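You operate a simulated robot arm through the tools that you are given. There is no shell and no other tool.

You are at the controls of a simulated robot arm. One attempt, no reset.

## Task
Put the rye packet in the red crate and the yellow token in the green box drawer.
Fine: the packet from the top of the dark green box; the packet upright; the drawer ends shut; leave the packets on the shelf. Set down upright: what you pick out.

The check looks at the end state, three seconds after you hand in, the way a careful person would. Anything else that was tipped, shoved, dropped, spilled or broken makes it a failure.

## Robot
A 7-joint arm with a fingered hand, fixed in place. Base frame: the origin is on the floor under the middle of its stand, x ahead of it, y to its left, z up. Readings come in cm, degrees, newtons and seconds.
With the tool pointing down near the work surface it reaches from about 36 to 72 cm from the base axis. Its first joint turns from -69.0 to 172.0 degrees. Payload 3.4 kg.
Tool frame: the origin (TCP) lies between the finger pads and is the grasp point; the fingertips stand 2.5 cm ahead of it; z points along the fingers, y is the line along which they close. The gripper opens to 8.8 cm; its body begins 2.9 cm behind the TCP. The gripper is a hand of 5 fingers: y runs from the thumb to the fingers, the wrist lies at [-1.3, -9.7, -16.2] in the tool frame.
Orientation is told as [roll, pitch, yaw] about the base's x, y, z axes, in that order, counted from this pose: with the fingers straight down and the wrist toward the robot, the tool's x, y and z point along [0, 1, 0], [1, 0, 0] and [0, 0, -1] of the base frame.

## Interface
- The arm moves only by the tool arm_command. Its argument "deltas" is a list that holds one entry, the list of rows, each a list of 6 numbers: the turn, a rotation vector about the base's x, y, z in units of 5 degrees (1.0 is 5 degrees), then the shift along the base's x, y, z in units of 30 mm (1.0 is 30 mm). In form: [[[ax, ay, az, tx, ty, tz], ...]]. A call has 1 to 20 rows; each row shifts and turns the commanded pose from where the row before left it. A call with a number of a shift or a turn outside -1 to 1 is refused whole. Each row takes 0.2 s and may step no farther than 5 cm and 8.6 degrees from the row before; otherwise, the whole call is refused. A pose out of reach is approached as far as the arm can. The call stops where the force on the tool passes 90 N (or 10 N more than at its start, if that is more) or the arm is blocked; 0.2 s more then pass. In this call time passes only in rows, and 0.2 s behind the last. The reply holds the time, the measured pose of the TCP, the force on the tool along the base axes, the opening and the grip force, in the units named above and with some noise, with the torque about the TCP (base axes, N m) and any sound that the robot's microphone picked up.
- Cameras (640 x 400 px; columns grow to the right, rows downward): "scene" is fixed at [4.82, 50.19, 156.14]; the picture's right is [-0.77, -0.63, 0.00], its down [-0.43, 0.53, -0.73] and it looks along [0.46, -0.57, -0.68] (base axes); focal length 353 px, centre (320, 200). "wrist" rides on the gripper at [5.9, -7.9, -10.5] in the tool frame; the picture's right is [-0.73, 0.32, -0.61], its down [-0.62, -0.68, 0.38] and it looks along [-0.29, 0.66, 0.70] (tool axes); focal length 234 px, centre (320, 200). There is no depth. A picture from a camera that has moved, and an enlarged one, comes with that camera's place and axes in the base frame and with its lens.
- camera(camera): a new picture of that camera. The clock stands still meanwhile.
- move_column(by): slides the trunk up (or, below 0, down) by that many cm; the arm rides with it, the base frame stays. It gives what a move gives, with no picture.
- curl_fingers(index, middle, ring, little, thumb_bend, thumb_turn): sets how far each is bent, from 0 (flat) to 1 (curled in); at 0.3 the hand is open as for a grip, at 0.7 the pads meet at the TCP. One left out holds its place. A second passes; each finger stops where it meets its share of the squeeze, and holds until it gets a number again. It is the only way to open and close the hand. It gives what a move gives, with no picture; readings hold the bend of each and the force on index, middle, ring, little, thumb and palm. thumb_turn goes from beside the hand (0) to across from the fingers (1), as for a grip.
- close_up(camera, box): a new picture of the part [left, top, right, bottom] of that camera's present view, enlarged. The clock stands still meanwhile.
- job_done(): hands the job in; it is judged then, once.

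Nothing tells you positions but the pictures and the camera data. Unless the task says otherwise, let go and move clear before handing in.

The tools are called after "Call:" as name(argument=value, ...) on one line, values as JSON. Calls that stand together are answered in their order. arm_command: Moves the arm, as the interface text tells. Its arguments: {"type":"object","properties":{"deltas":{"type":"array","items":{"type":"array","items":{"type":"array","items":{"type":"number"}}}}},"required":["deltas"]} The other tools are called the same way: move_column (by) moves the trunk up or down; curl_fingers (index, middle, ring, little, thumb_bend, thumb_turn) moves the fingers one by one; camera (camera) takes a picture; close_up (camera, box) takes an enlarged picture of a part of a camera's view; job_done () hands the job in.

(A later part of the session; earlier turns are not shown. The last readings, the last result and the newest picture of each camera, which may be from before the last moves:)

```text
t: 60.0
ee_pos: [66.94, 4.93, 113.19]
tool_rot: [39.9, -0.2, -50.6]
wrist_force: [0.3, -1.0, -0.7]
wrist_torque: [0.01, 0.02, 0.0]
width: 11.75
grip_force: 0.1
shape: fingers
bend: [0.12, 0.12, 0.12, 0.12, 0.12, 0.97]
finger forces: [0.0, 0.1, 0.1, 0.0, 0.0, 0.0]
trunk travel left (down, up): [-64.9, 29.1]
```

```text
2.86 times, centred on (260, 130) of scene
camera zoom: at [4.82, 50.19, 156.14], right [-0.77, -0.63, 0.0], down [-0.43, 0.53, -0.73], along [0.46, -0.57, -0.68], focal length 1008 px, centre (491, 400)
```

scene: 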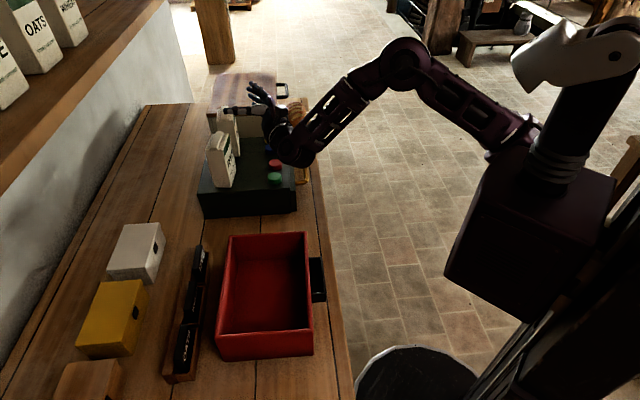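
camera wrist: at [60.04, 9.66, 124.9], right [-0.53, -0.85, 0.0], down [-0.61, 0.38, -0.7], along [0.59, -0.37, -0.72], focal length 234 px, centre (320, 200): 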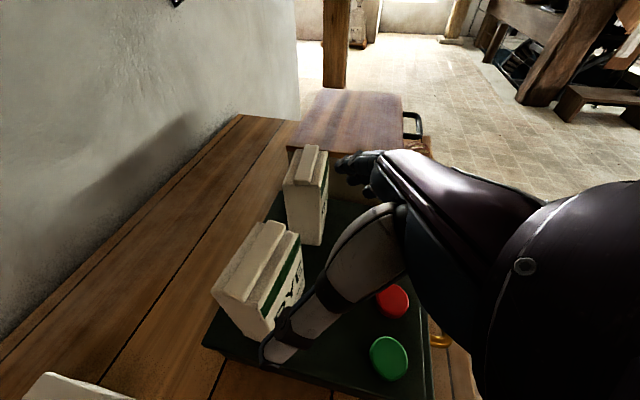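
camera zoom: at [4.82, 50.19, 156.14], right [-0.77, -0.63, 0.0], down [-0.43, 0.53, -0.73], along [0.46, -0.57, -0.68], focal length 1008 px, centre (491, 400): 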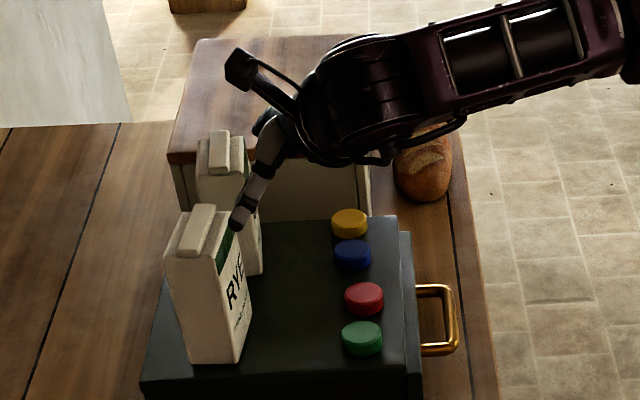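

Aligned with the packet. I move most of the way in along the approach line, then check.

Call:
arm_command(deltas=[[[0, 0, 0, 0.23, 0.21, -0.5], [0, 0, 0, 0.23, 0.21, -0.5], [0, 0, 0, 0.23, 0.21, -0.5]]])

Call:
close_up(camera="wrist", box=[190, 130, 450, 390])

Call:
close_up(camera="scene", box=[195, 95, 275, 195])

```text
t: 60.8
ee_pos: [69.05, 7.08, 108.61]
tool_rot: [39.9, -0.2, -50.6]
wrist_force: [0.5, 0.7, -0.4]
wrist_torque: [0.01, 0.02, 0.03]
width: 11.73
grip_force: 0.0
shape: fingers
bend: [0.12, 0.12, 0.12, 0.12, 0.12, 0.97]
finger forces: [0.1, 0.1, 0.0, 0.0, 0.0, 0.1]
trunk travel left (down, up): [-64.9, 29.1]
```

```text
1.54 times, centred on (320, 260) of wrist
camera zoom: at [62.23, 11.73, 120.34], right [-0.53, -0.85, 0.0], down [-0.61, 0.38, -0.7], along [0.59, -0.37, -0.72], focal length 360 px, centre (320, 108)
```

zoom: 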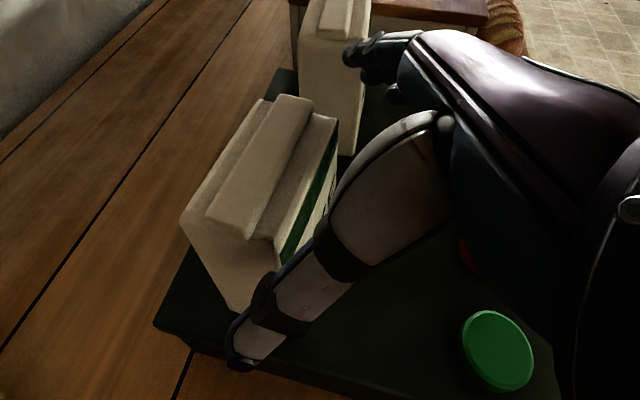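

```text
4.00 times, centred on (235, 145) of scene
camera zoom: at [4.82, 50.19, 156.14], right [-0.77, -0.63, 0.0], down [-0.43, 0.53, -0.73], along [0.46, -0.57, -0.68], focal length 1411 px, centre (660, 420)
```

zoom: 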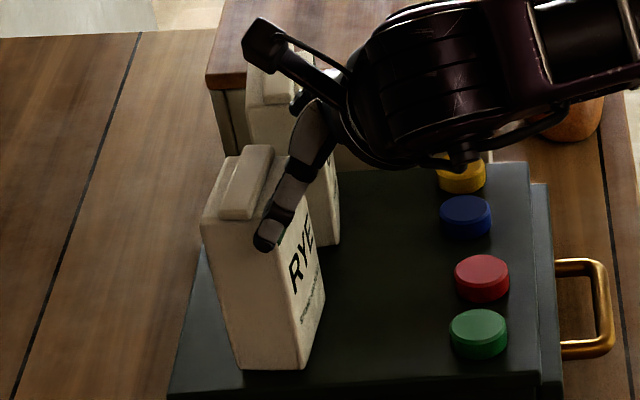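

Thumb is left of the packet, fingers right. I go the last 3 cm in two checked steps.

Call:
arm_command(deltas=[[[0, 0, 0, 0.22, 0.18, -0.4], [0, 0, 0, 0.1, 0.08, -0.25]]])

Call:
close_up(camera="wrist", box=[190, 130, 450, 390])

Call:
close_up(camera="scene", box=[195, 95, 275, 195])

```text
t: 61.4
ee_pos: [69.97, 7.75, 106.65]
tool_rot: [39.8, -0.4, -50.6]
wrist_force: [0.2, -0.2, -0.4]
wrist_torque: [0.01, 0.0, -0.02]
width: 11.76
grip_force: 0.1
shape: fingers
bend: [0.12, 0.12, 0.12, 0.12, 0.12, 0.97]
finger forces: [0.0, 0.0, 0.0, 0.0, 0.0, 0.1]
trunk travel left (down, up): [-64.9, 29.1]
```

```text
1.54 times, centred on (320, 260) of wrist
camera zoom: at [63.11, 12.49, 118.45], right [-0.53, -0.85, 0.0], down [-0.61, 0.38, -0.7], along [0.59, -0.37, -0.72], focal length 360 px, centre (320, 108)
```

zoom: 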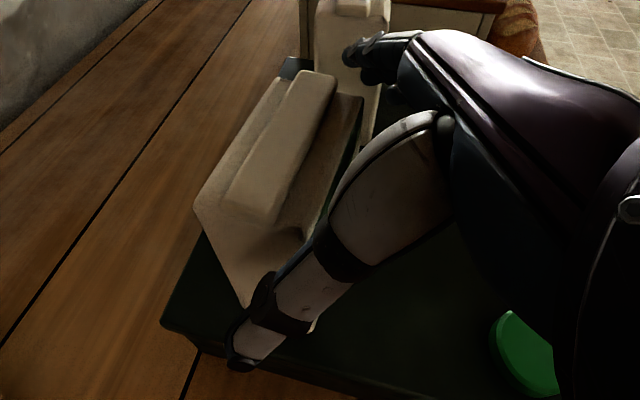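

```text
4.00 times, centred on (235, 145) of scene
camera zoom: at [4.82, 50.19, 156.14], right [-0.77, -0.63, 0.0], down [-0.43, 0.53, -0.73], along [0.46, -0.57, -0.68], focal length 1411 px, centre (660, 420)
```

zoom: 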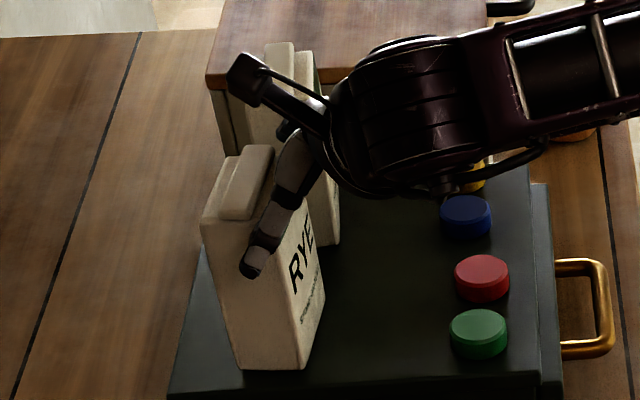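

Thumb tip is level with mid-depth of the side face. I go down another 1.2 cm.

Call:
arm_command(deltas=[[[0, 0, 0, 0.03, 0.03, -0.2], [0, 0, 0, 0.03, 0.03, -0.2]]])

Call:
close_up(camera="scene", box=[195, 95, 275, 195])

```text
t: 62.0
ee_pos: [70.14, 8.07, 105.51]
tool_rot: [39.9, -0.3, -50.6]
wrist_force: [0.0, -0.6, -0.4]
wrist_torque: [0.02, 0.02, -0.01]
width: 11.72
grip_force: 0.0
shape: fingers
bend: [0.12, 0.12, 0.12, 0.12, 0.12, 0.97]
finger forces: [0.0, 0.0, 0.0, 0.0, 0.0, 0.1]
trunk travel left (down, up): [-64.9, 29.1]
```

```text
4.00 times, centred on (235, 145) of scene
camera zoom: at [4.82, 50.19, 156.14], right [-0.77, -0.63, 0.0], down [-0.43, 0.53, -0.73], along [0.46, -0.57, -0.68], focal length 1411 px, centre (660, 420)
```

zoom: 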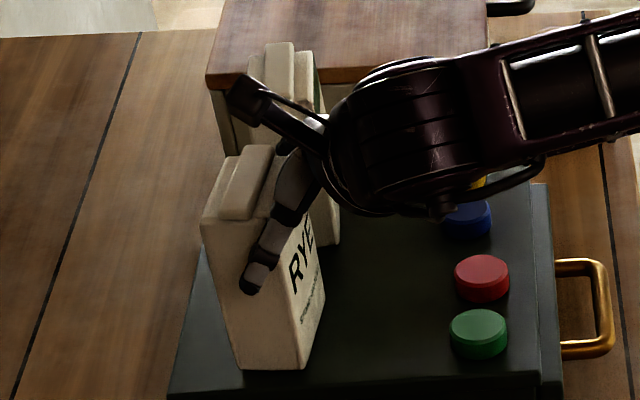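

Still free of contact. One more 0.8 cm down for a deeper hold, then I close gently.

Call:
arm_command(deltas=[[[0, 0, 0, 0.01, 0.01, -0.13], [0, 0, 0, 0.01, 0.01, -0.13]]])

Call:
curl_fingers(index=0.26, middle=0.26, ring=0.26, little=0.26, thumb_bend=0.24)

Call:
close_up(camera="scene", box=[195, 95, 275, 195])

```text
t: 62.6
ee_pos: [70.16, 8.03, 104.86]
tool_rot: [40.0, -0.4, -50.5]
wrist_force: [0.0, -0.1, 5.1]
wrist_torque: [-0.19, -0.05, 0.01]
width: 11.88
grip_force: 2.6
shape: fingers
bend: [0.11, 0.12, 0.12, 0.12, 0.12, 0.97]
finger forces: [4.5, 0.0, 0.0, 0.0, 0.7, 0.0]
trunk travel left (down, up): [-64.9, 29.1]
```

```text
t: 63.6
ee_pos: [70.14, 7.88, 105.0]
tool_rot: [40.1, -0.4, -50.7]
wrist_force: [4.6, -7.0, 15.8]
wrist_torque: [-0.44, -0.27, 0.04]
width: 10.96
grip_force: 11.9
shape: fingers
bend: [0.17, 0.26, 0.26, 0.26, 0.21, 0.98]
finger forces: [20.3, 0.0, 0.0, 0.0, 3.7, 0.1]
trunk travel left (down, up): [-64.9, 29.1]
```

```text
4.00 times, centred on (235, 145) of scene
camera zoom: at [4.82, 50.19, 156.14], right [-0.77, -0.63, 0.0], down [-0.43, 0.53, -0.73], along [0.46, -0.57, -0.68], focal length 1411 px, centre (660, 420)
```

zoom: 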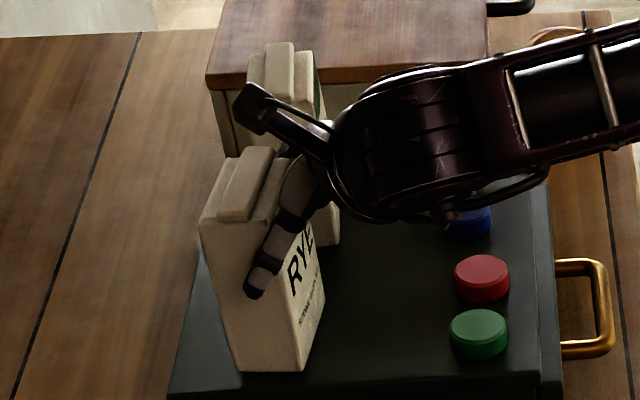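

The index finger's base caught the packet's top-right edge. I open again, rise 0.8 cm and shift a little to the right to centre the packet between thumb and fingers.

Call:
curl_fingers(index=0.1, middle=0.15, ring=0.15, little=0.15, thumb_bend=0.15)

Call:
arm_command(deltas=[[[0, 0, 0, 0, 0, 0.27], [0, 0, 0, 0.14, -0.17, 0]]])

Call:
close_up(camera="scene", box=[195, 95, 275, 195])

Call:
close_up(camera="wrist", box=[190, 130, 450, 390])

```text
t: 64.6
ee_pos: [70.12, 7.97, 104.81]
tool_rot: [40.0, -0.2, -50.5]
wrist_force: [-0.9, 1.3, 2.0]
wrist_torque: [-0.11, -0.05, -0.01]
width: 11.91
grip_force: 1.5
shape: fingers
bend: [0.09, 0.15, 0.15, 0.15, 0.15, 0.98]
finger forces: [2.2, 0.1, 0.0, 0.0, 1.2, 0.0]
trunk travel left (down, up): [-64.9, 29.1]
```

```text
t: 65.2
ee_pos: [70.56, 7.57, 105.57]
tool_rot: [39.9, -0.2, -50.6]
wrist_force: [-0.8, 1.6, -0.1]
wrist_torque: [-0.01, 0.0, 0.03]
width: 11.88
grip_force: 0.9
shape: fingers
bend: [0.1, 0.15, 0.15, 0.15, 0.14, 0.98]
finger forces: [0.0, 0.0, 0.0, 0.0, 1.5, 0.0]
trunk travel left (down, up): [-64.9, 29.1]
```

```text
4.00 times, centred on (235, 145) of scene
camera zoom: at [4.82, 50.19, 156.14], right [-0.77, -0.63, 0.0], down [-0.43, 0.53, -0.73], along [0.46, -0.57, -0.68], focal length 1411 px, centre (660, 420)
```

zoom: 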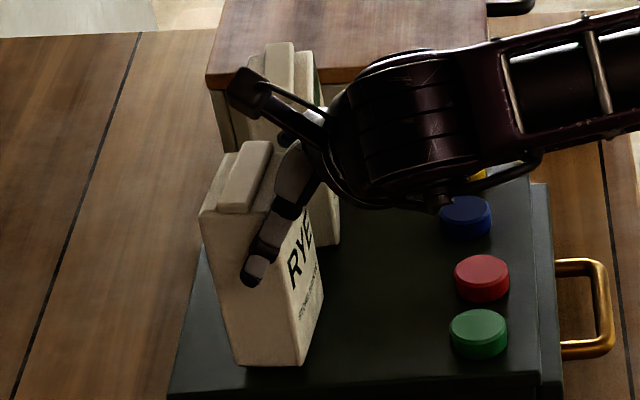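

```text
1.54 times, centred on (320, 260) of wrist
camera zoom: at [63.8, 12.22, 117.33], right [-0.53, -0.85, 0.0], down [-0.61, 0.38, -0.7], along [0.59, -0.37, -0.72], focal length 360 px, centre (320, 108)
```

zoom: 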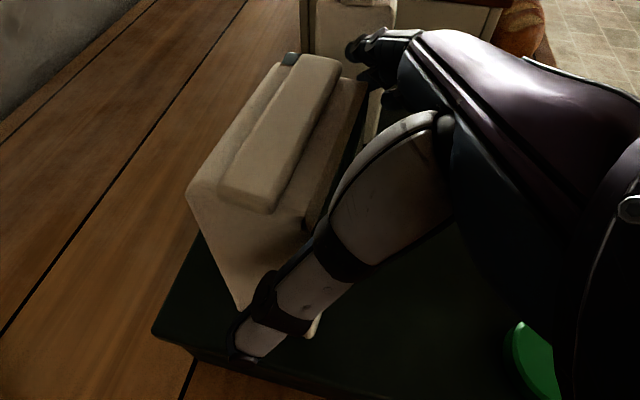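

There's little slack at this depth, so the pads would not meet the faces squarely. I rise 1 cm so that the distal pads grip just under the packet's shoulder, then close.

Call:
arm_command(deltas=[[[0, 0, 0, -0.03, 0.04, 0.15], [0, 0, 0, 0.05, 0.06, 0.15]]])

Call:
curl_fingers(index=0.24, middle=0.26, ring=0.26, little=0.26, thumb_bend=0.24)

Call:
close_up(camera="scene", box=[195, 95, 275, 195])

```text
t: 65.8
ee_pos: [70.6, 7.95, 106.43]
tool_rot: [39.9, -0.2, -50.6]
wrist_force: [-0.4, -0.1, 0.2]
wrist_torque: [-0.01, 0.01, -0.03]
width: 11.82
grip_force: 0.0
shape: fingers
bend: [0.1, 0.15, 0.15, 0.15, 0.15, 0.98]
finger forces: [0.0, 0.1, 0.1, 0.0, 0.0, 0.1]
trunk travel left (down, up): [-64.9, 29.1]
```

```text
t: 66.8
ee_pos: [70.7, 7.98, 106.52]
tool_rot: [40.0, -0.2, -50.6]
wrist_force: [0.5, -0.6, -0.3]
wrist_torque: [-0.01, -0.02, 0.01]
width: 9.78
grip_force: 0.9
shape: fingers
bend: [0.23, 0.26, 0.26, 0.26, 0.24, 0.98]
finger forces: [1.3, 0.0, 0.0, 0.1, 0.0, 0.1]
trunk travel left (down, up): [-64.9, 29.1]
```

```text
4.00 times, centred on (235, 145) of scene
camera zoom: at [4.82, 50.19, 156.14], right [-0.77, -0.63, 0.0], down [-0.43, 0.53, -0.73], along [0.46, -0.57, -0.68], focal length 1411 px, centre (660, 420)
```

zoom: 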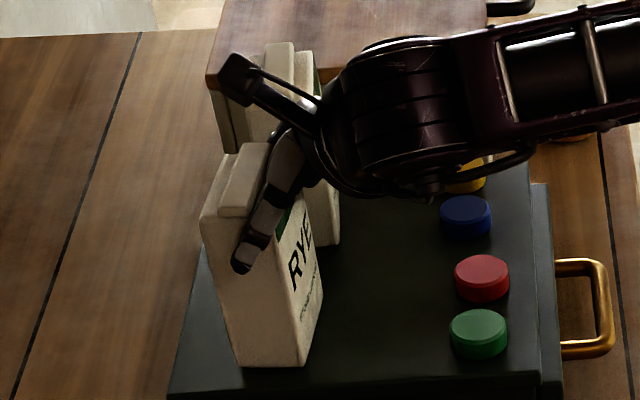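

Contact is light and even now. I bring the middle, ring and thumb in to share the hold, leaving the index where it is.

Call:
curl_fingers(middle=0.33, ring=0.33, little=0.33, thumb_bend=0.31)

Call:
close_up(camera="scene", box=[195, 95, 275, 195])

Call:
close_up(camera="wrist", box=[190, 130, 450, 390])

```text
t: 67.8
ee_pos: [70.66, 7.85, 106.5]
tool_rot: [40.0, -0.1, -50.6]
wrist_force: [0.4, -1.5, 0.9]
wrist_torque: [-0.01, -0.09, -0.01]
width: 9.38
grip_force: 2.3
shape: fingers
bend: [0.23, 0.32, 0.32, 0.33, 0.29, 0.98]
finger forces: [1.2, 1.0, 0.7, 0.0, 1.5, 0.0]
trunk travel left (down, up): [-64.9, 29.1]
```

```text
4.00 times, centred on (235, 145) of scene
camera zoom: at [4.82, 50.19, 156.14], right [-0.77, -0.63, 0.0], down [-0.43, 0.53, -0.73], along [0.46, -0.57, -0.68], focal length 1411 px, centre (660, 420)
```

zoom: 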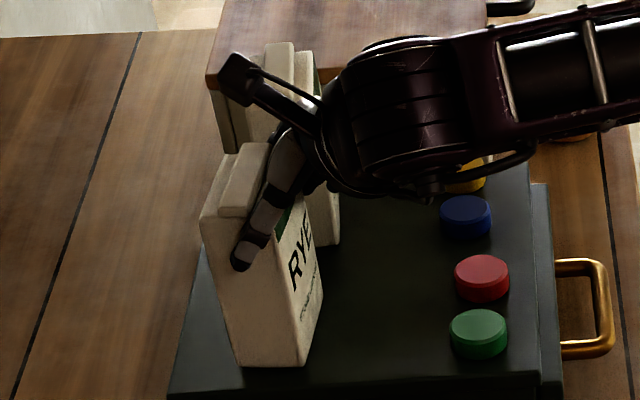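

```text
1.54 times, centred on (320, 260) of wrist
camera zoom: at [63.82, 12.54, 118.23], right [-0.53, -0.85, 0.0], down [-0.61, 0.38, -0.7], along [0.59, -0.37, -0.72], focal length 360 px, centre (320, 108)
```

zoom: 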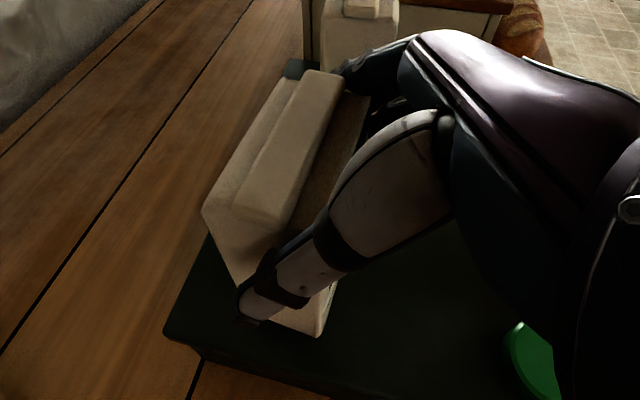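

All contacts are light and balanced. I tighten.

Call:
curl_fingers(index=0.3, middle=0.4, ring=0.4, little=0.4, thumb_bend=0.38)

Call:
close_up(camera="scene", box=[195, 95, 275, 195])

```text
t: 68.8
ee_pos: [70.59, 7.78, 106.46]
tool_rot: [39.8, -0.3, -50.6]
wrist_force: [2.2, -2.2, 3.1]
wrist_torque: [-0.33, -0.3, -0.04]
width: 9.04
grip_force: 11.0
shape: fingers
bend: [0.27, 0.35, 0.35, 0.4, 0.31, 0.97]
finger forces: [5.8, 3.7, 3.5, 0.0, 8.5, 0.0]
trunk travel left (down, up): [-64.9, 29.1]
```

```text
4.00 times, centred on (235, 145) of scene
camera zoom: at [4.82, 50.19, 156.14], right [-0.77, -0.63, 0.0], down [-0.43, 0.53, -0.73], along [0.46, -0.57, -0.68], focal length 1411 px, centre (660, 420)
```

zoom: 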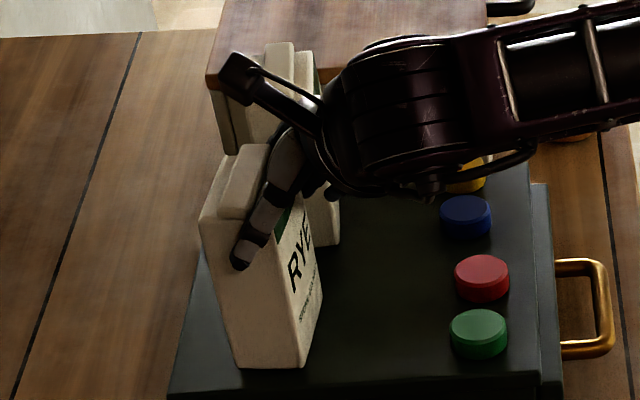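

Balanced grip of about 11 N. I tighten slightly more and do a small test lift.

Call:
curl_fingers(index=0.33, middle=0.46, ring=0.46, little=0.42, thumb_bend=0.45)

Call:
arm_command(deltas=[[[0, 0, 0, 0, 0, 0.1], [0, 0, 0, 0, 0, 0.15], [0, 0, 0, 0, 0, 0.15]]])

Call:
close_up(camera="scene", box=[195, 95, 275, 195])

```text
t: 69.8
ee_pos: [70.71, 7.84, 106.51]
tool_rot: [40.0, -0.3, -50.6]
wrist_force: [2.0, -2.3, 5.3]
wrist_torque: [-0.44, -0.42, 0.0]
width: 8.86
grip_force: 18.0
shape: fingers
bend: [0.27, 0.37, 0.36, 0.42, 0.34, 0.97]
finger forces: [7.0, 6.4, 6.7, 0.0, 15.0, 0.0]
trunk travel left (down, up): [-64.9, 29.1]
```

```text
t: 70.6
ee_pos: [70.56, 7.95, 107.5]
tool_rot: [39.8, -0.2, -50.5]
wrist_force: [-0.2, -0.9, -4.1]
wrist_torque: [-0.03, 0.01, 0.0]
width: 8.71
grip_force: 15.6
shape: fingers
bend: [0.29, 0.39, 0.38, 0.42, 0.34, 0.96]
finger forces: [3.9, 5.9, 5.8, 0.0, 15.6, 0.0]
trunk travel left (down, up): [-64.9, 29.1]
```

```text
4.00 times, centred on (235, 145) of scene
camera zoom: at [4.82, 50.19, 156.14], right [-0.77, -0.63, 0.0], down [-0.43, 0.53, -0.73], along [0.46, -0.57, -0.68], focal length 1411 px, centre (660, 420)
```

zoom: 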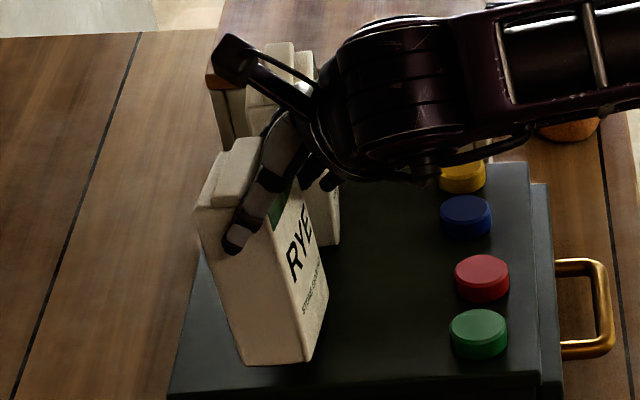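

Full weight (4.1 N) is carried with only about 2° of tilt. I lift another 2 cm and check again.

Call:
arm_command(deltas=[[[0, 0, 0, 0, 0, 0.2], [0, 0, 0, 0, 0, 0.25], [0, 0, 0, 0, 0, 0.25]]])

Call:
close_up(camera="scene", box=[195, 95, 275, 195])

Call:
close_up(camera="wrist", box=[190, 130, 450, 390])

```text
t: 71.4
ee_pos: [70.64, 7.75, 109.71]
tool_rot: [39.9, -0.2, -50.6]
wrist_force: [-0.8, 0.2, -3.9]
wrist_torque: [-0.07, 0.0, -0.01]
width: 8.72
grip_force: 15.6
shape: fingers
bend: [0.29, 0.39, 0.38, 0.42, 0.34, 0.96]
finger forces: [3.7, 6.0, 5.8, 0.1, 15.6, 0.1]
trunk travel left (down, up): [-64.9, 29.1]
```

```text
4.00 times, centred on (235, 145) of scene
camera zoom: at [4.82, 50.19, 156.14], right [-0.77, -0.63, 0.0], down [-0.43, 0.53, -0.73], along [0.46, -0.57, -0.68], focal length 1411 px, centre (660, 420)
```

zoom: 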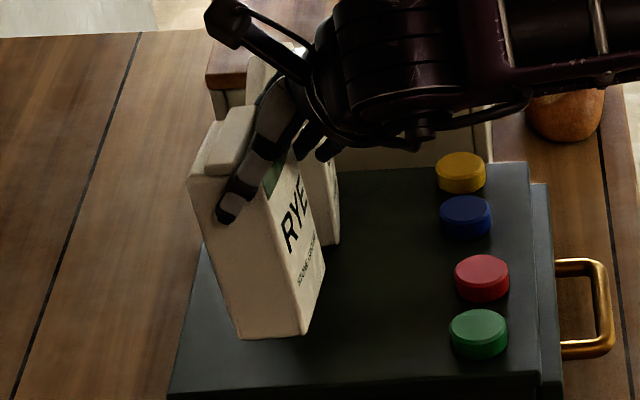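

```text
1.54 times, centred on (320, 260) of wrist
camera zoom: at [63.85, 12.46, 121.49], right [-0.53, -0.85, 0.0], down [-0.61, 0.38, -0.7], along [0.59, -0.37, -0.72], focal length 360 px, centre (320, 108)
```

zoom: 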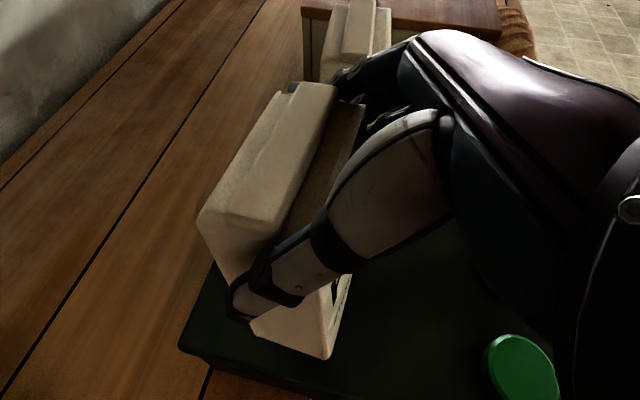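

The hold is steady, with about 3° of tilt. I raise and carry the packet toward the crate, yawing the hand gradually with the bearing.

Call:
arm_command(deltas=[[[0, 0, 0, -0.1, 0, 0.5], [0, 0, 0, -0.2, 0, 0.6], [0, 0, 0.3, -0.4, 0.2, 0.3], [0, 0, 0.5, -0.6, 0.4, 0], [0, 0, 0.5, -0.7, 0.4, 0], [0, 0, 0.5, -0.7, 0.45, 0]]])

Call:
camera(camera="scene")

```text
t: 72.8
ee_pos: [62.82, 12.31, 113.96]
tool_rot: [39.8, -0.3, -41.7]
wrist_force: [-0.8, -0.4, -4.5]
wrist_torque: [-0.04, 0.03, -0.02]
width: 8.7
grip_force: 15.9
shape: fingers
bend: [0.29, 0.39, 0.38, 0.42, 0.34, 0.96]
finger forces: [3.7, 6.0, 5.7, 0.1, 15.6, 0.0]
trunk travel left (down, up): [-64.9, 29.1]
```

```text
taken
```

scene: 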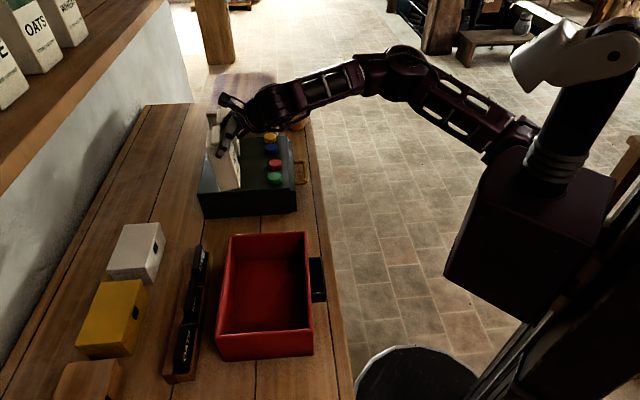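

Steady so far. I continue to above the crate.

Call:
arm_command(deltas=[[[0, 0, 0.54, -0.8, 0.46, 0], [0, 0, 0.54, -0.8, 0.46, 0], [0, 0, 0.54, -0.8, 0.46, 0], [0, 0, 0.54, -0.8, 0.46, 0], [0, 0, 0.54, -0.8, 0.46, 0], [0, 0, 0.54, -0.8, 0.46, 0]]])

Call:
camera(camera="scene")

```text
t: 74.2
ee_pos: [48.13, 20.61, 113.97]
tool_rot: [39.9, -0.3, -25.4]
wrist_force: [0.8, 0.0, -3.5]
wrist_torque: [-0.04, 0.02, -0.01]
width: 8.64
grip_force: 15.1
shape: fingers
bend: [0.29, 0.39, 0.38, 0.42, 0.34, 0.96]
finger forces: [3.5, 6.0, 5.9, 0.0, 15.2, 0.0]
trunk travel left (down, up): [-64.9, 29.1]
```

```text
taken
```

scene: 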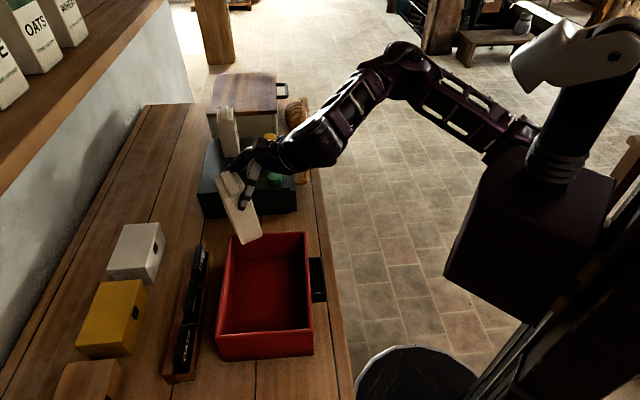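

Nearly above the crate. I zoom in to check the packet's attitude in the grip.

Call:
close_up(camera="scene", box=[190, 120, 330, 260])

Call:
camera(camera="wrist")

```text
2.86 times, centred on (260, 190) of scene
camera zoom: at [4.82, 50.19, 156.14], right [-0.77, -0.63, 0.0], down [-0.43, 0.53, -0.73], along [0.46, -0.57, -0.68], focal length 1008 px, centre (491, 229)
```

zoom: 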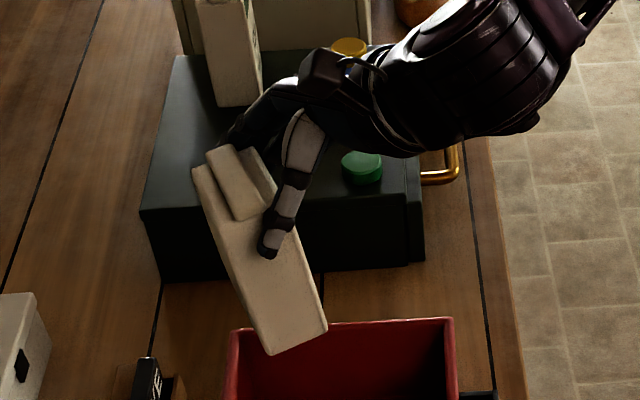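

```text
taken
camera wrist: at [39.9, 21.98, 125.7], right [-0.11, -0.99, 0.0], down [-0.71, 0.08, -0.7], along [0.69, -0.08, -0.72], focal length 234 px, centre (320, 200)
```

wrist: 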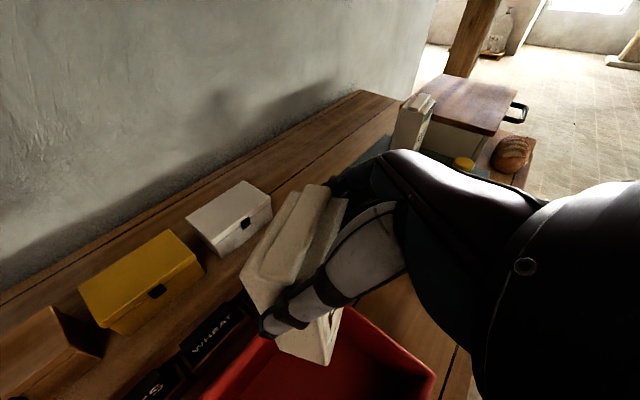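

The packet leans about 6° (top away). I move to the drop spot in the crate's far half and roll the hand about 6° to bring it upright.

Call:
arm_command(deltas=[[[0, 0, 0.54, -0.8, 0.6, 0], [0, 0, 0.54, -0.8, 0.6, 0], [0.564, -0.205, 0, 0, 0, 0], [0.564, -0.205, 0, 0, 0, 0]]])

Call:
close_up(camera="scene", box=[190, 140, 350, 370])

Call:
camera(camera="wrist")

```text
t: 75.2
ee_pos: [43.41, 24.15, 114.01]
tool_rot: [45.9, -0.2, -20.0]
wrist_force: [-0.6, -0.2, -3.6]
wrist_torque: [-0.05, 0.05, 0.04]
width: 8.64
grip_force: 14.7
shape: fingers
bend: [0.29, 0.39, 0.38, 0.42, 0.34, 0.96]
finger forces: [3.3, 5.8, 5.9, 0.0, 14.7, 0.1]
trunk travel left (down, up): [-64.9, 29.1]
```

```text
1.74 times, centred on (270, 255) of scene
camera zoom: at [4.82, 50.19, 156.14], right [-0.77, -0.63, 0.0], down [-0.43, 0.53, -0.73], along [0.46, -0.57, -0.68], focal length 614 px, centre (407, 104)
```

zoom: 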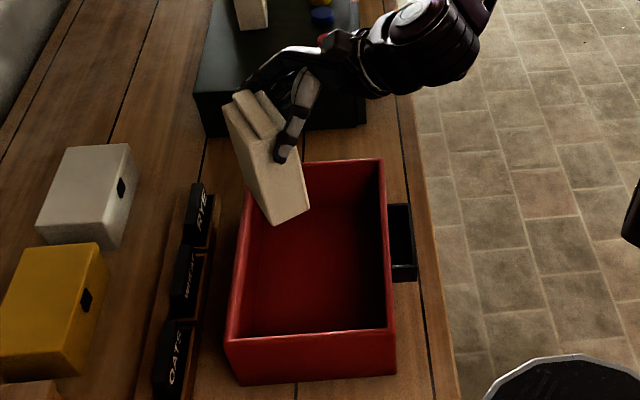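

```text
taken
camera wrist: at [34.7, 23.59, 125.35], right [-0.02, -1.0, -0.1], down [-0.69, 0.08, -0.72], along [0.72, 0.05, -0.69], focal length 234 px, centre (320, 200)
```

wrist: 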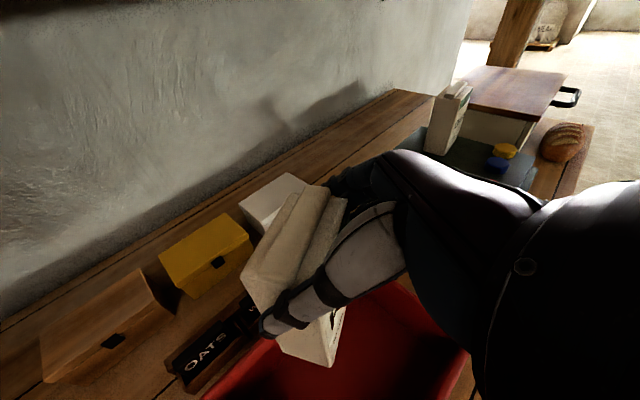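

Let me zoom in more to estimate the remaining lean.

Call:
close_up(camera="scene", box=[225, 170, 300, 280])

Call:
close_up(camera="wrist", box=[200, 160, 460, 400])

```text
3.64 times, centred on (262, 225) of scene
camera zoom: at [4.82, 50.19, 156.14], right [-0.77, -0.63, 0.0], down [-0.43, 0.53, -0.73], along [0.46, -0.57, -0.68], focal length 1283 px, centre (529, 109)
```

zoom: 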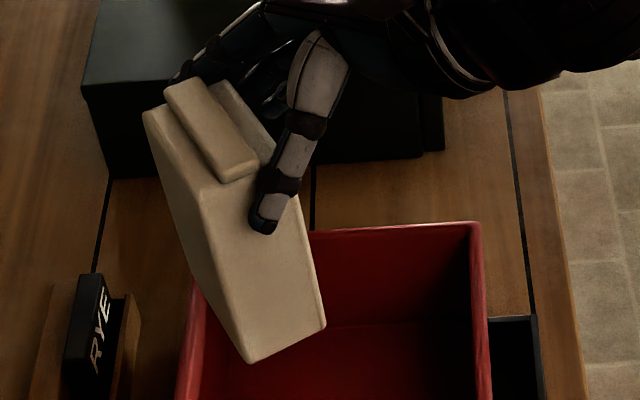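

```text
1.67 times, centred on (330, 280) of wrist
camera zoom: at [34.7, 23.59, 125.35], right [-0.02, -1.0, -0.1], down [-0.69, 0.08, -0.72], along [0.72, 0.05, -0.69], focal length 390 px, centre (303, 67)
```

zoom: 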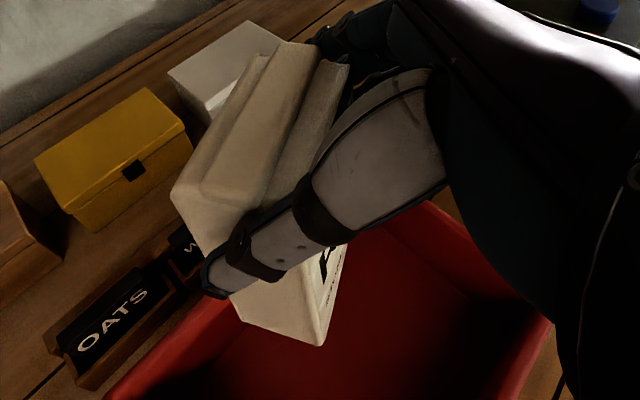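

The packet is within about 1–2° of upright, with its base near z 101.8. I shift it toward the middle of the crate so that the fingers have room to open.

Call:
arm_command(deltas=[[[0, 0, 0, -0.4, 0.1, 0], [0, 0, 0, -0.4, 0.15, 0], [0, 0, 0, -0.25, 0.1, 0]]])

Call:
move_column(by=-8)

Call:
close_up(camera="scene", box=[190, 160, 350, 370])

Call:
camera(camera="wrist")

```text
t: 76.0
ee_pos: [40.2, 24.98, 113.76]
tool_rot: [45.9, -0.2, -19.9]
wrist_force: [-0.4, 0.5, -4.2]
wrist_torque: [-0.06, 0.02, 0.02]
width: 8.59
grip_force: 15.1
shape: fingers
bend: [0.29, 0.39, 0.38, 0.42, 0.35, 0.96]
finger forces: [3.1, 5.7, 5.8, 0.0, 14.4, 0.0]
trunk travel left (down, up): [-64.9, 29.1]
```

```text
t: 77.2
ee_pos: [40.24, 25.18, 105.98]
tool_rot: [45.9, -0.2, -20.0]
wrist_force: [0.3, -0.1, -3.3]
wrist_torque: [-0.07, 0.01, 0.02]
width: 8.6
grip_force: 15.0
shape: fingers
bend: [0.29, 0.39, 0.38, 0.42, 0.35, 0.96]
finger forces: [3.1, 5.7, 5.9, 0.0, 14.5, 0.0]
trunk travel left (down, up): [-56.9, 37.1]
```

```text
1.90 times, centred on (270, 265) of scene
camera zoom: at [4.82, 50.19, 156.14], right [-0.77, -0.63, 0.0], down [-0.43, 0.53, -0.73], along [0.46, -0.57, -0.68], focal length 672 px, centre (415, 76)
```

zoom: 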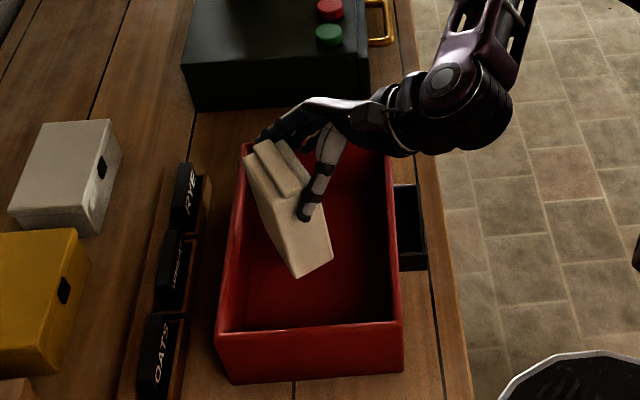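

```text
taken
camera wrist: at [31.55, 24.5, 117.34], right [-0.02, -1.0, -0.1], down [-0.69, 0.08, -0.72], along [0.72, 0.05, -0.69], focal length 234 px, centre (320, 200)
```

wrist: 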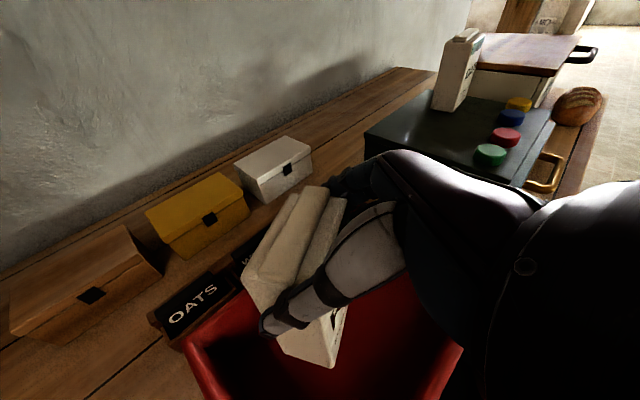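

The packet is entering the crate well inside the walls. I lower another 4.5 cm and then feel for the floor.

Call:
move_column(by=-4.5)

Call:
close_up(camera="scene", box=[200, 190, 340, 370])

Call:
move_column(by=-0.7)

```text
t: 78.1
ee_pos: [40.41, 25.1, 101.45]
tool_rot: [46.0, -0.2, -20.0]
wrist_force: [-0.1, -0.3, -4.2]
wrist_torque: [-0.07, -0.04, 0.0]
width: 8.59
grip_force: 14.6
shape: fingers
bend: [0.29, 0.39, 0.38, 0.42, 0.35, 0.96]
finger forces: [3.1, 5.7, 6.0, 0.0, 14.5, 0.0]
trunk travel left (down, up): [-52.4, 41.6]
```

```text
2.22 times, centred on (270, 280) of scene
camera zoom: at [4.82, 50.19, 156.14], right [-0.77, -0.63, 0.0], down [-0.43, 0.53, -0.73], along [0.46, -0.57, -0.68], focal length 784 px, centre (431, 22)
```

zoom: 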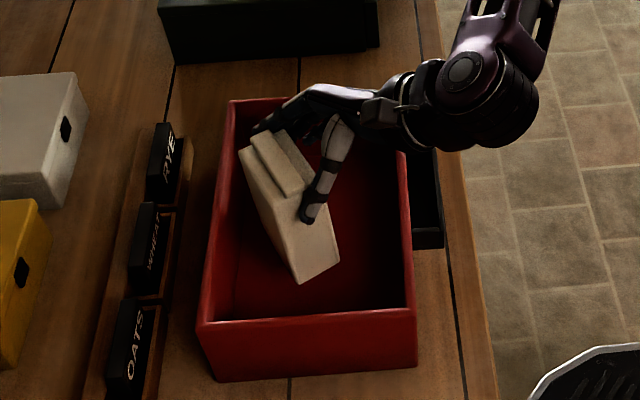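

```text
t: 78.7
ee_pos: [40.33, 25.01, 100.78]
tool_rot: [45.8, -0.2, -20.0]
wrist_force: [-0.3, 0.5, -4.2]
wrist_torque: [-0.06, 0.05, 0.02]
width: 8.56
grip_force: 15.1
shape: fingers
bend: [0.29, 0.39, 0.38, 0.42, 0.35, 0.96]
finger forces: [3.1, 5.7, 5.8, 0.1, 14.3, 0.0]
trunk travel left (down, up): [-51.7, 42.3]
```

Call:
move_column(by=-0.5)

Call:
move_column(by=-0.4)

Call:
move_column(by=-0.4)

```text
t: 79.2
ee_pos: [40.35, 24.99, 100.29]
tool_rot: [46.0, -0.1, -20.0]
wrist_force: [-0.1, 0.4, -3.5]
wrist_torque: [-0.07, 0.01, -0.01]
width: 8.61
grip_force: 14.7
shape: fingers
bend: [0.29, 0.39, 0.38, 0.42, 0.35, 0.96]
finger forces: [3.1, 5.7, 5.9, 0.0, 14.5, 0.0]
trunk travel left (down, up): [-51.2, 42.8]
```

```text
t: 79.7
ee_pos: [40.21, 25.08, 99.84]
tool_rot: [45.8, -0.2, -20.0]
wrist_force: [-0.1, 0.3, -3.7]
wrist_torque: [-0.12, 0.03, 0.01]
width: 8.57
grip_force: 13.9
shape: fingers
bend: [0.29, 0.39, 0.38, 0.42, 0.35, 0.96]
finger forces: [3.0, 5.7, 5.8, 0.1, 14.5, 0.0]
trunk travel left (down, up): [-50.8, 43.2]
```

```text
t: 80.2
ee_pos: [40.2, 25.04, 99.32]
tool_rot: [45.9, -0.2, -20.0]
wrist_force: [0.4, 0.5, -3.9]
wrist_torque: [-0.06, 0.01, 0.02]
width: 8.59
grip_force: 14.1
shape: fingers
bend: [0.29, 0.39, 0.38, 0.42, 0.35, 0.96]
finger forces: [2.9, 5.7, 5.9, 0.0, 14.5, 0.0]
trunk travel left (down, up): [-50.4, 43.6]
```

Call:
move_column(by=-0.4)

Call:
move_column(by=-0.3)

Call:
close_up(camera="scene", box=[220, 200, 310, 300])

```text
t: 80.8
ee_pos: [40.28, 25.13, 98.93]
tool_rot: [45.8, -0.1, -19.9]
wrist_force: [-0.7, 0.1, -3.7]
wrist_torque: [-0.02, 0.02, 0.01]
width: 8.59
grip_force: 14.8
shape: fingers
bend: [0.29, 0.39, 0.38, 0.42, 0.35, 0.96]
finger forces: [3.1, 5.7, 5.9, 0.1, 14.4, 0.1]
trunk travel left (down, up): [-50.0, 44.0]
```

```text
t: 81.3
ee_pos: [40.29, 25.12, 98.6]
tool_rot: [45.9, -0.2, -20.1]
wrist_force: [0.7, 0.1, -4.1]
wrist_torque: [-0.04, -0.03, 0.0]
width: 8.54
grip_force: 14.5
shape: fingers
bend: [0.29, 0.39, 0.38, 0.42, 0.35, 0.96]
finger forces: [3.0, 5.6, 5.9, 0.0, 14.4, 0.1]
trunk travel left (down, up): [-49.7, 44.3]
```

```text
4.00 times, centred on (265, 250) of scene
camera zoom: at [4.82, 50.19, 156.14], right [-0.77, -0.63, 0.0], down [-0.43, 0.53, -0.73], along [0.46, -0.57, -0.68], focal length 1411 px, centre (540, 0)
```

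zoom: 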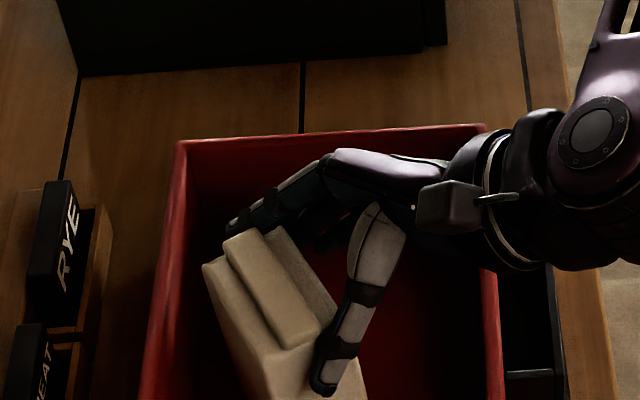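

No floor contact yet; I continue in small steps.

Call:
move_column(by=-0.4)

Call:
move_column(by=-0.4)

Call:
close_up(camera="scene", box=[210, 220, 330, 340])

```text
t: 81.8
ee_pos: [40.29, 25.12, 98.14]
tool_rot: [46.0, -0.3, -20.0]
wrist_force: [0.7, 0.4, -4.3]
wrist_torque: [-0.05, -0.02, 0.01]
width: 8.6
grip_force: 14.5
shape: fingers
bend: [0.29, 0.39, 0.38, 0.42, 0.35, 0.96]
finger forces: [2.9, 5.7, 5.9, 0.0, 14.4, 0.1]
trunk travel left (down, up): [-49.3, 44.7]
```

```text
t: 82.4
ee_pos: [40.28, 25.1, 97.93]
tool_rot: [45.9, -0.1, -20.0]
wrist_force: [-1.0, 0.2, -2.5]
wrist_torque: [-0.05, -0.04, 0.03]
width: 8.6
grip_force: 14.8
shape: fingers
bend: [0.29, 0.39, 0.38, 0.42, 0.35, 0.96]
finger forces: [3.1, 5.8, 5.8, 0.0, 14.4, 0.0]
trunk travel left (down, up): [-48.9, 45.1]
```

```text
3.33 times, centred on (270, 280) of scene
camera zoom: at [4.82, 50.19, 156.14], right [-0.77, -0.63, 0.0], down [-0.43, 0.53, -0.73], along [0.46, -0.57, -0.68], focal length 1176 px, centre (487, -67)
```

zoom: 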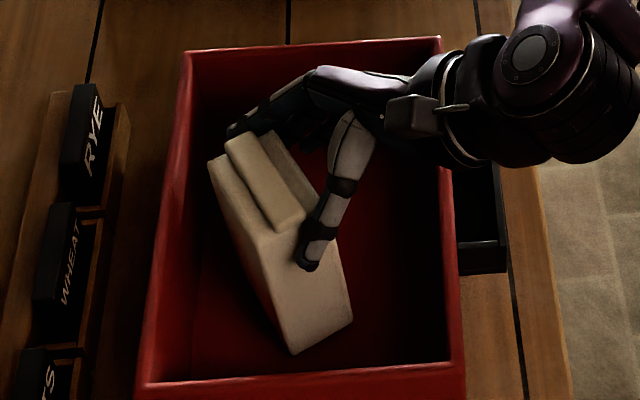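

Call:
move_column(by=-0.3)

Call:
move_column(by=-0.3)

Call:
move_column(by=-0.3)

```text
t: 82.9
ee_pos: [40.23, 24.93, 97.69]
tool_rot: [45.9, -0.3, -19.9]
wrist_force: [-1.4, -2.3, 4.5]
wrist_torque: [-0.14, -0.11, -0.04]
width: 8.63
grip_force: 16.2
shape: fingers
bend: [0.29, 0.39, 0.38, 0.42, 0.35, 0.95]
finger forces: [4.3, 5.6, 5.6, 0.0, 16.4, 0.0]
trunk travel left (down, up): [-48.6, 45.4]
```

```text
t: 83.4
ee_pos: [40.13, 24.8, 97.53]
tool_rot: [46.1, -0.4, -20.1]
wrist_force: [-3.5, -3.5, 13.3]
wrist_torque: [-0.16, -0.32, -0.08]
width: 8.67
grip_force: 16.8
shape: fingers
bend: [0.29, 0.39, 0.38, 0.42, 0.35, 0.95]
finger forces: [5.4, 5.6, 5.3, 0.1, 17.7, 0.0]
trunk travel left (down, up): [-48.3, 45.7]
```

```text
t: 83.9
ee_pos: [40.01, 24.87, 97.39]
tool_rot: [46.2, -0.4, -20.0]
wrist_force: [-5.6, -3.4, 22.4]
wrist_torque: [-0.21, -0.5, -0.05]
width: 8.81
grip_force: 18.7
shape: fingers
bend: [0.29, 0.39, 0.38, 0.42, 0.35, 0.94]
finger forces: [6.4, 5.4, 5.1, 0.0, 19.9, 0.1]
trunk travel left (down, up): [-48.0, 46.0]
```

The base has touched the crate floor (force rose to +22 N). I back off the pressure by half a centimetre and check the attitude before releasing.

Call:
move_column(by=0.6)

Call:
close_up(camera="scene", box=[210, 220, 330, 340])

Call:
close_up(camera="wrist", box=[180, 140, 480, 400])

```text
t: 84.5
ee_pos: [40.07, 24.94, 97.58]
tool_rot: [45.9, -0.3, -20.0]
wrist_force: [-1.9, -1.8, 4.5]
wrist_torque: [-0.12, -0.22, -0.08]
width: 8.77
grip_force: 14.7
shape: fingers
bend: [0.29, 0.39, 0.38, 0.42, 0.35, 0.95]
finger forces: [3.7, 5.7, 5.2, 0.1, 15.6, 0.0]
trunk travel left (down, up): [-48.6, 45.4]
```

```text
3.33 times, centred on (270, 280) of scene
camera zoom: at [4.82, 50.19, 156.14], right [-0.77, -0.63, 0.0], down [-0.43, 0.53, -0.73], along [0.46, -0.57, -0.68], focal length 1176 px, centre (487, -67)
```

zoom: 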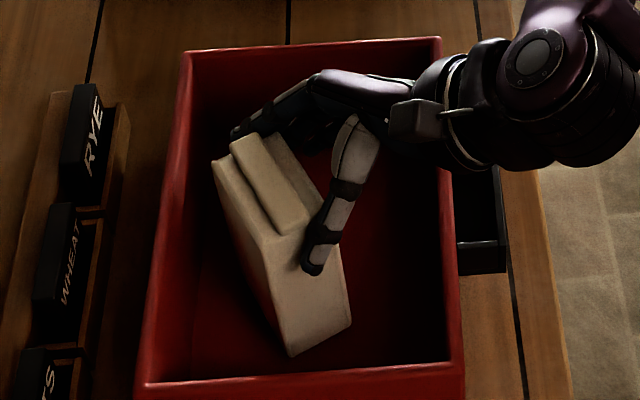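

```text
1.54 times, centred on (330, 270) of wrist
camera zoom: at [31.41, 24.38, 109.01], right [-0.02, -1.0, -0.1], down [-0.69, 0.08, -0.72], along [0.72, 0.05, -0.69], focal length 360 px, centre (305, 92)
```

zoom: 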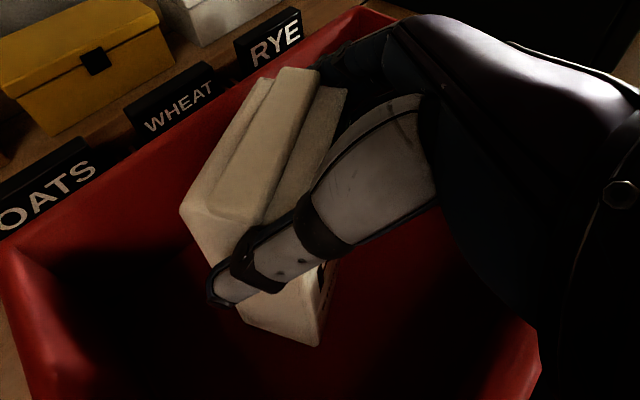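

Call:
close_up(camera="scene", box=[240, 250, 300, 330])

```text
5.00 times, centred on (270, 290) of scene
camera zoom: at [4.82, 50.19, 156.14], right [-0.77, -0.63, 0.0], down [-0.43, 0.53, -0.73], along [0.46, -0.57, -0.68], focal length 1764 px, centre (570, -250)
```

zoom: 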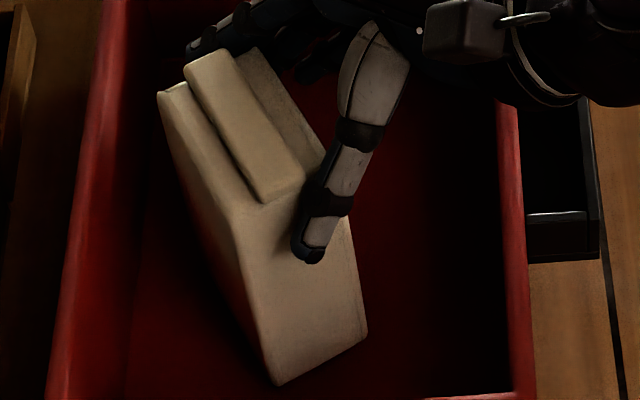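

The edges match vertical to within about 2°. I release gently, both sides together.

Call:
curl_fingers(index=0.25, middle=0.35, ring=0.34, little=0.36, thumb_bend=0.3)

Call:
close_up(camera="scene", box=[240, 250, 300, 330])

```text
t: 85.5
ee_pos: [40.34, 24.96, 97.56]
tool_rot: [45.9, -0.2, -20.0]
wrist_force: [-1.2, -0.6, -0.8]
wrist_torque: [0.0, -0.04, 0.04]
width: 9.32
grip_force: 1.6
shape: fingers
bend: [0.25, 0.34, 0.34, 0.36, 0.28, 0.98]
finger forces: [0.1, 0.9, 0.4, 0.0, 1.9, 0.0]
trunk travel left (down, up): [-48.6, 45.4]
```

```text
5.00 times, centred on (270, 290) of scene
camera zoom: at [4.82, 50.19, 156.14], right [-0.77, -0.63, 0.0], down [-0.43, 0.53, -0.73], along [0.46, -0.57, -0.68], focal length 1764 px, centre (570, -250)
```

zoom: 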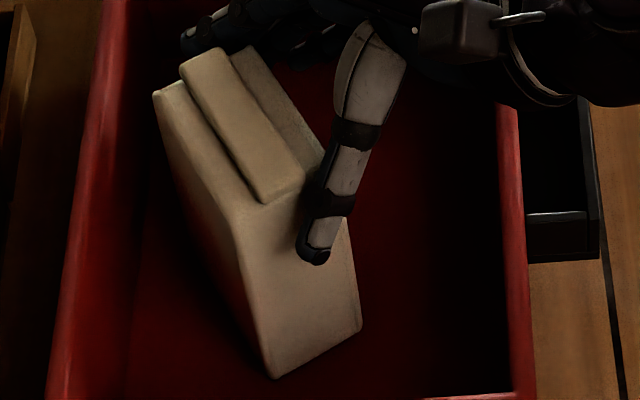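

Call:
curl_fingers(index=0.18, middle=0.26, ring=0.26, little=0.28, thumb_bend=0.2)

Call:
close_up(camera="scene", box=[240, 250, 300, 330])

```text
t: 86.5
ee_pos: [40.23, 25.17, 97.57]
tool_rot: [45.9, -0.2, -20.0]
wrist_force: [0.4, -0.1, -0.7]
wrist_torque: [0.0, -0.03, 0.02]
width: 10.55
grip_force: 0.1
shape: fingers
bend: [0.18, 0.26, 0.26, 0.28, 0.2, 0.98]
finger forces: [0.0, 0.0, 0.1, 0.0, 0.0, 0.0]
trunk travel left (down, up): [-48.6, 45.4]
```

```text
5.00 times, centred on (270, 290) of scene
camera zoom: at [4.82, 50.19, 156.14], right [-0.77, -0.63, 0.0], down [-0.43, 0.53, -0.73], along [0.46, -0.57, -0.68], focal length 1764 px, centre (570, -250)
```

zoom: 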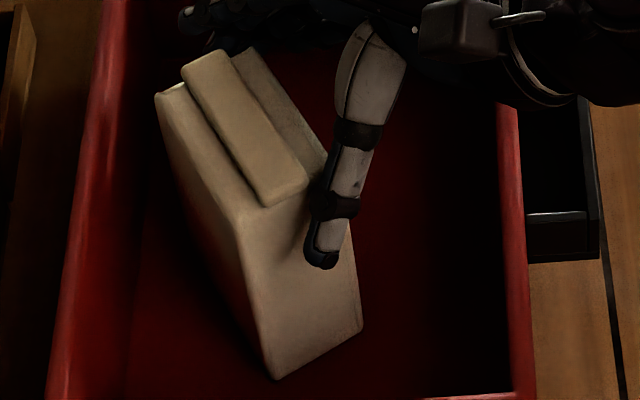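

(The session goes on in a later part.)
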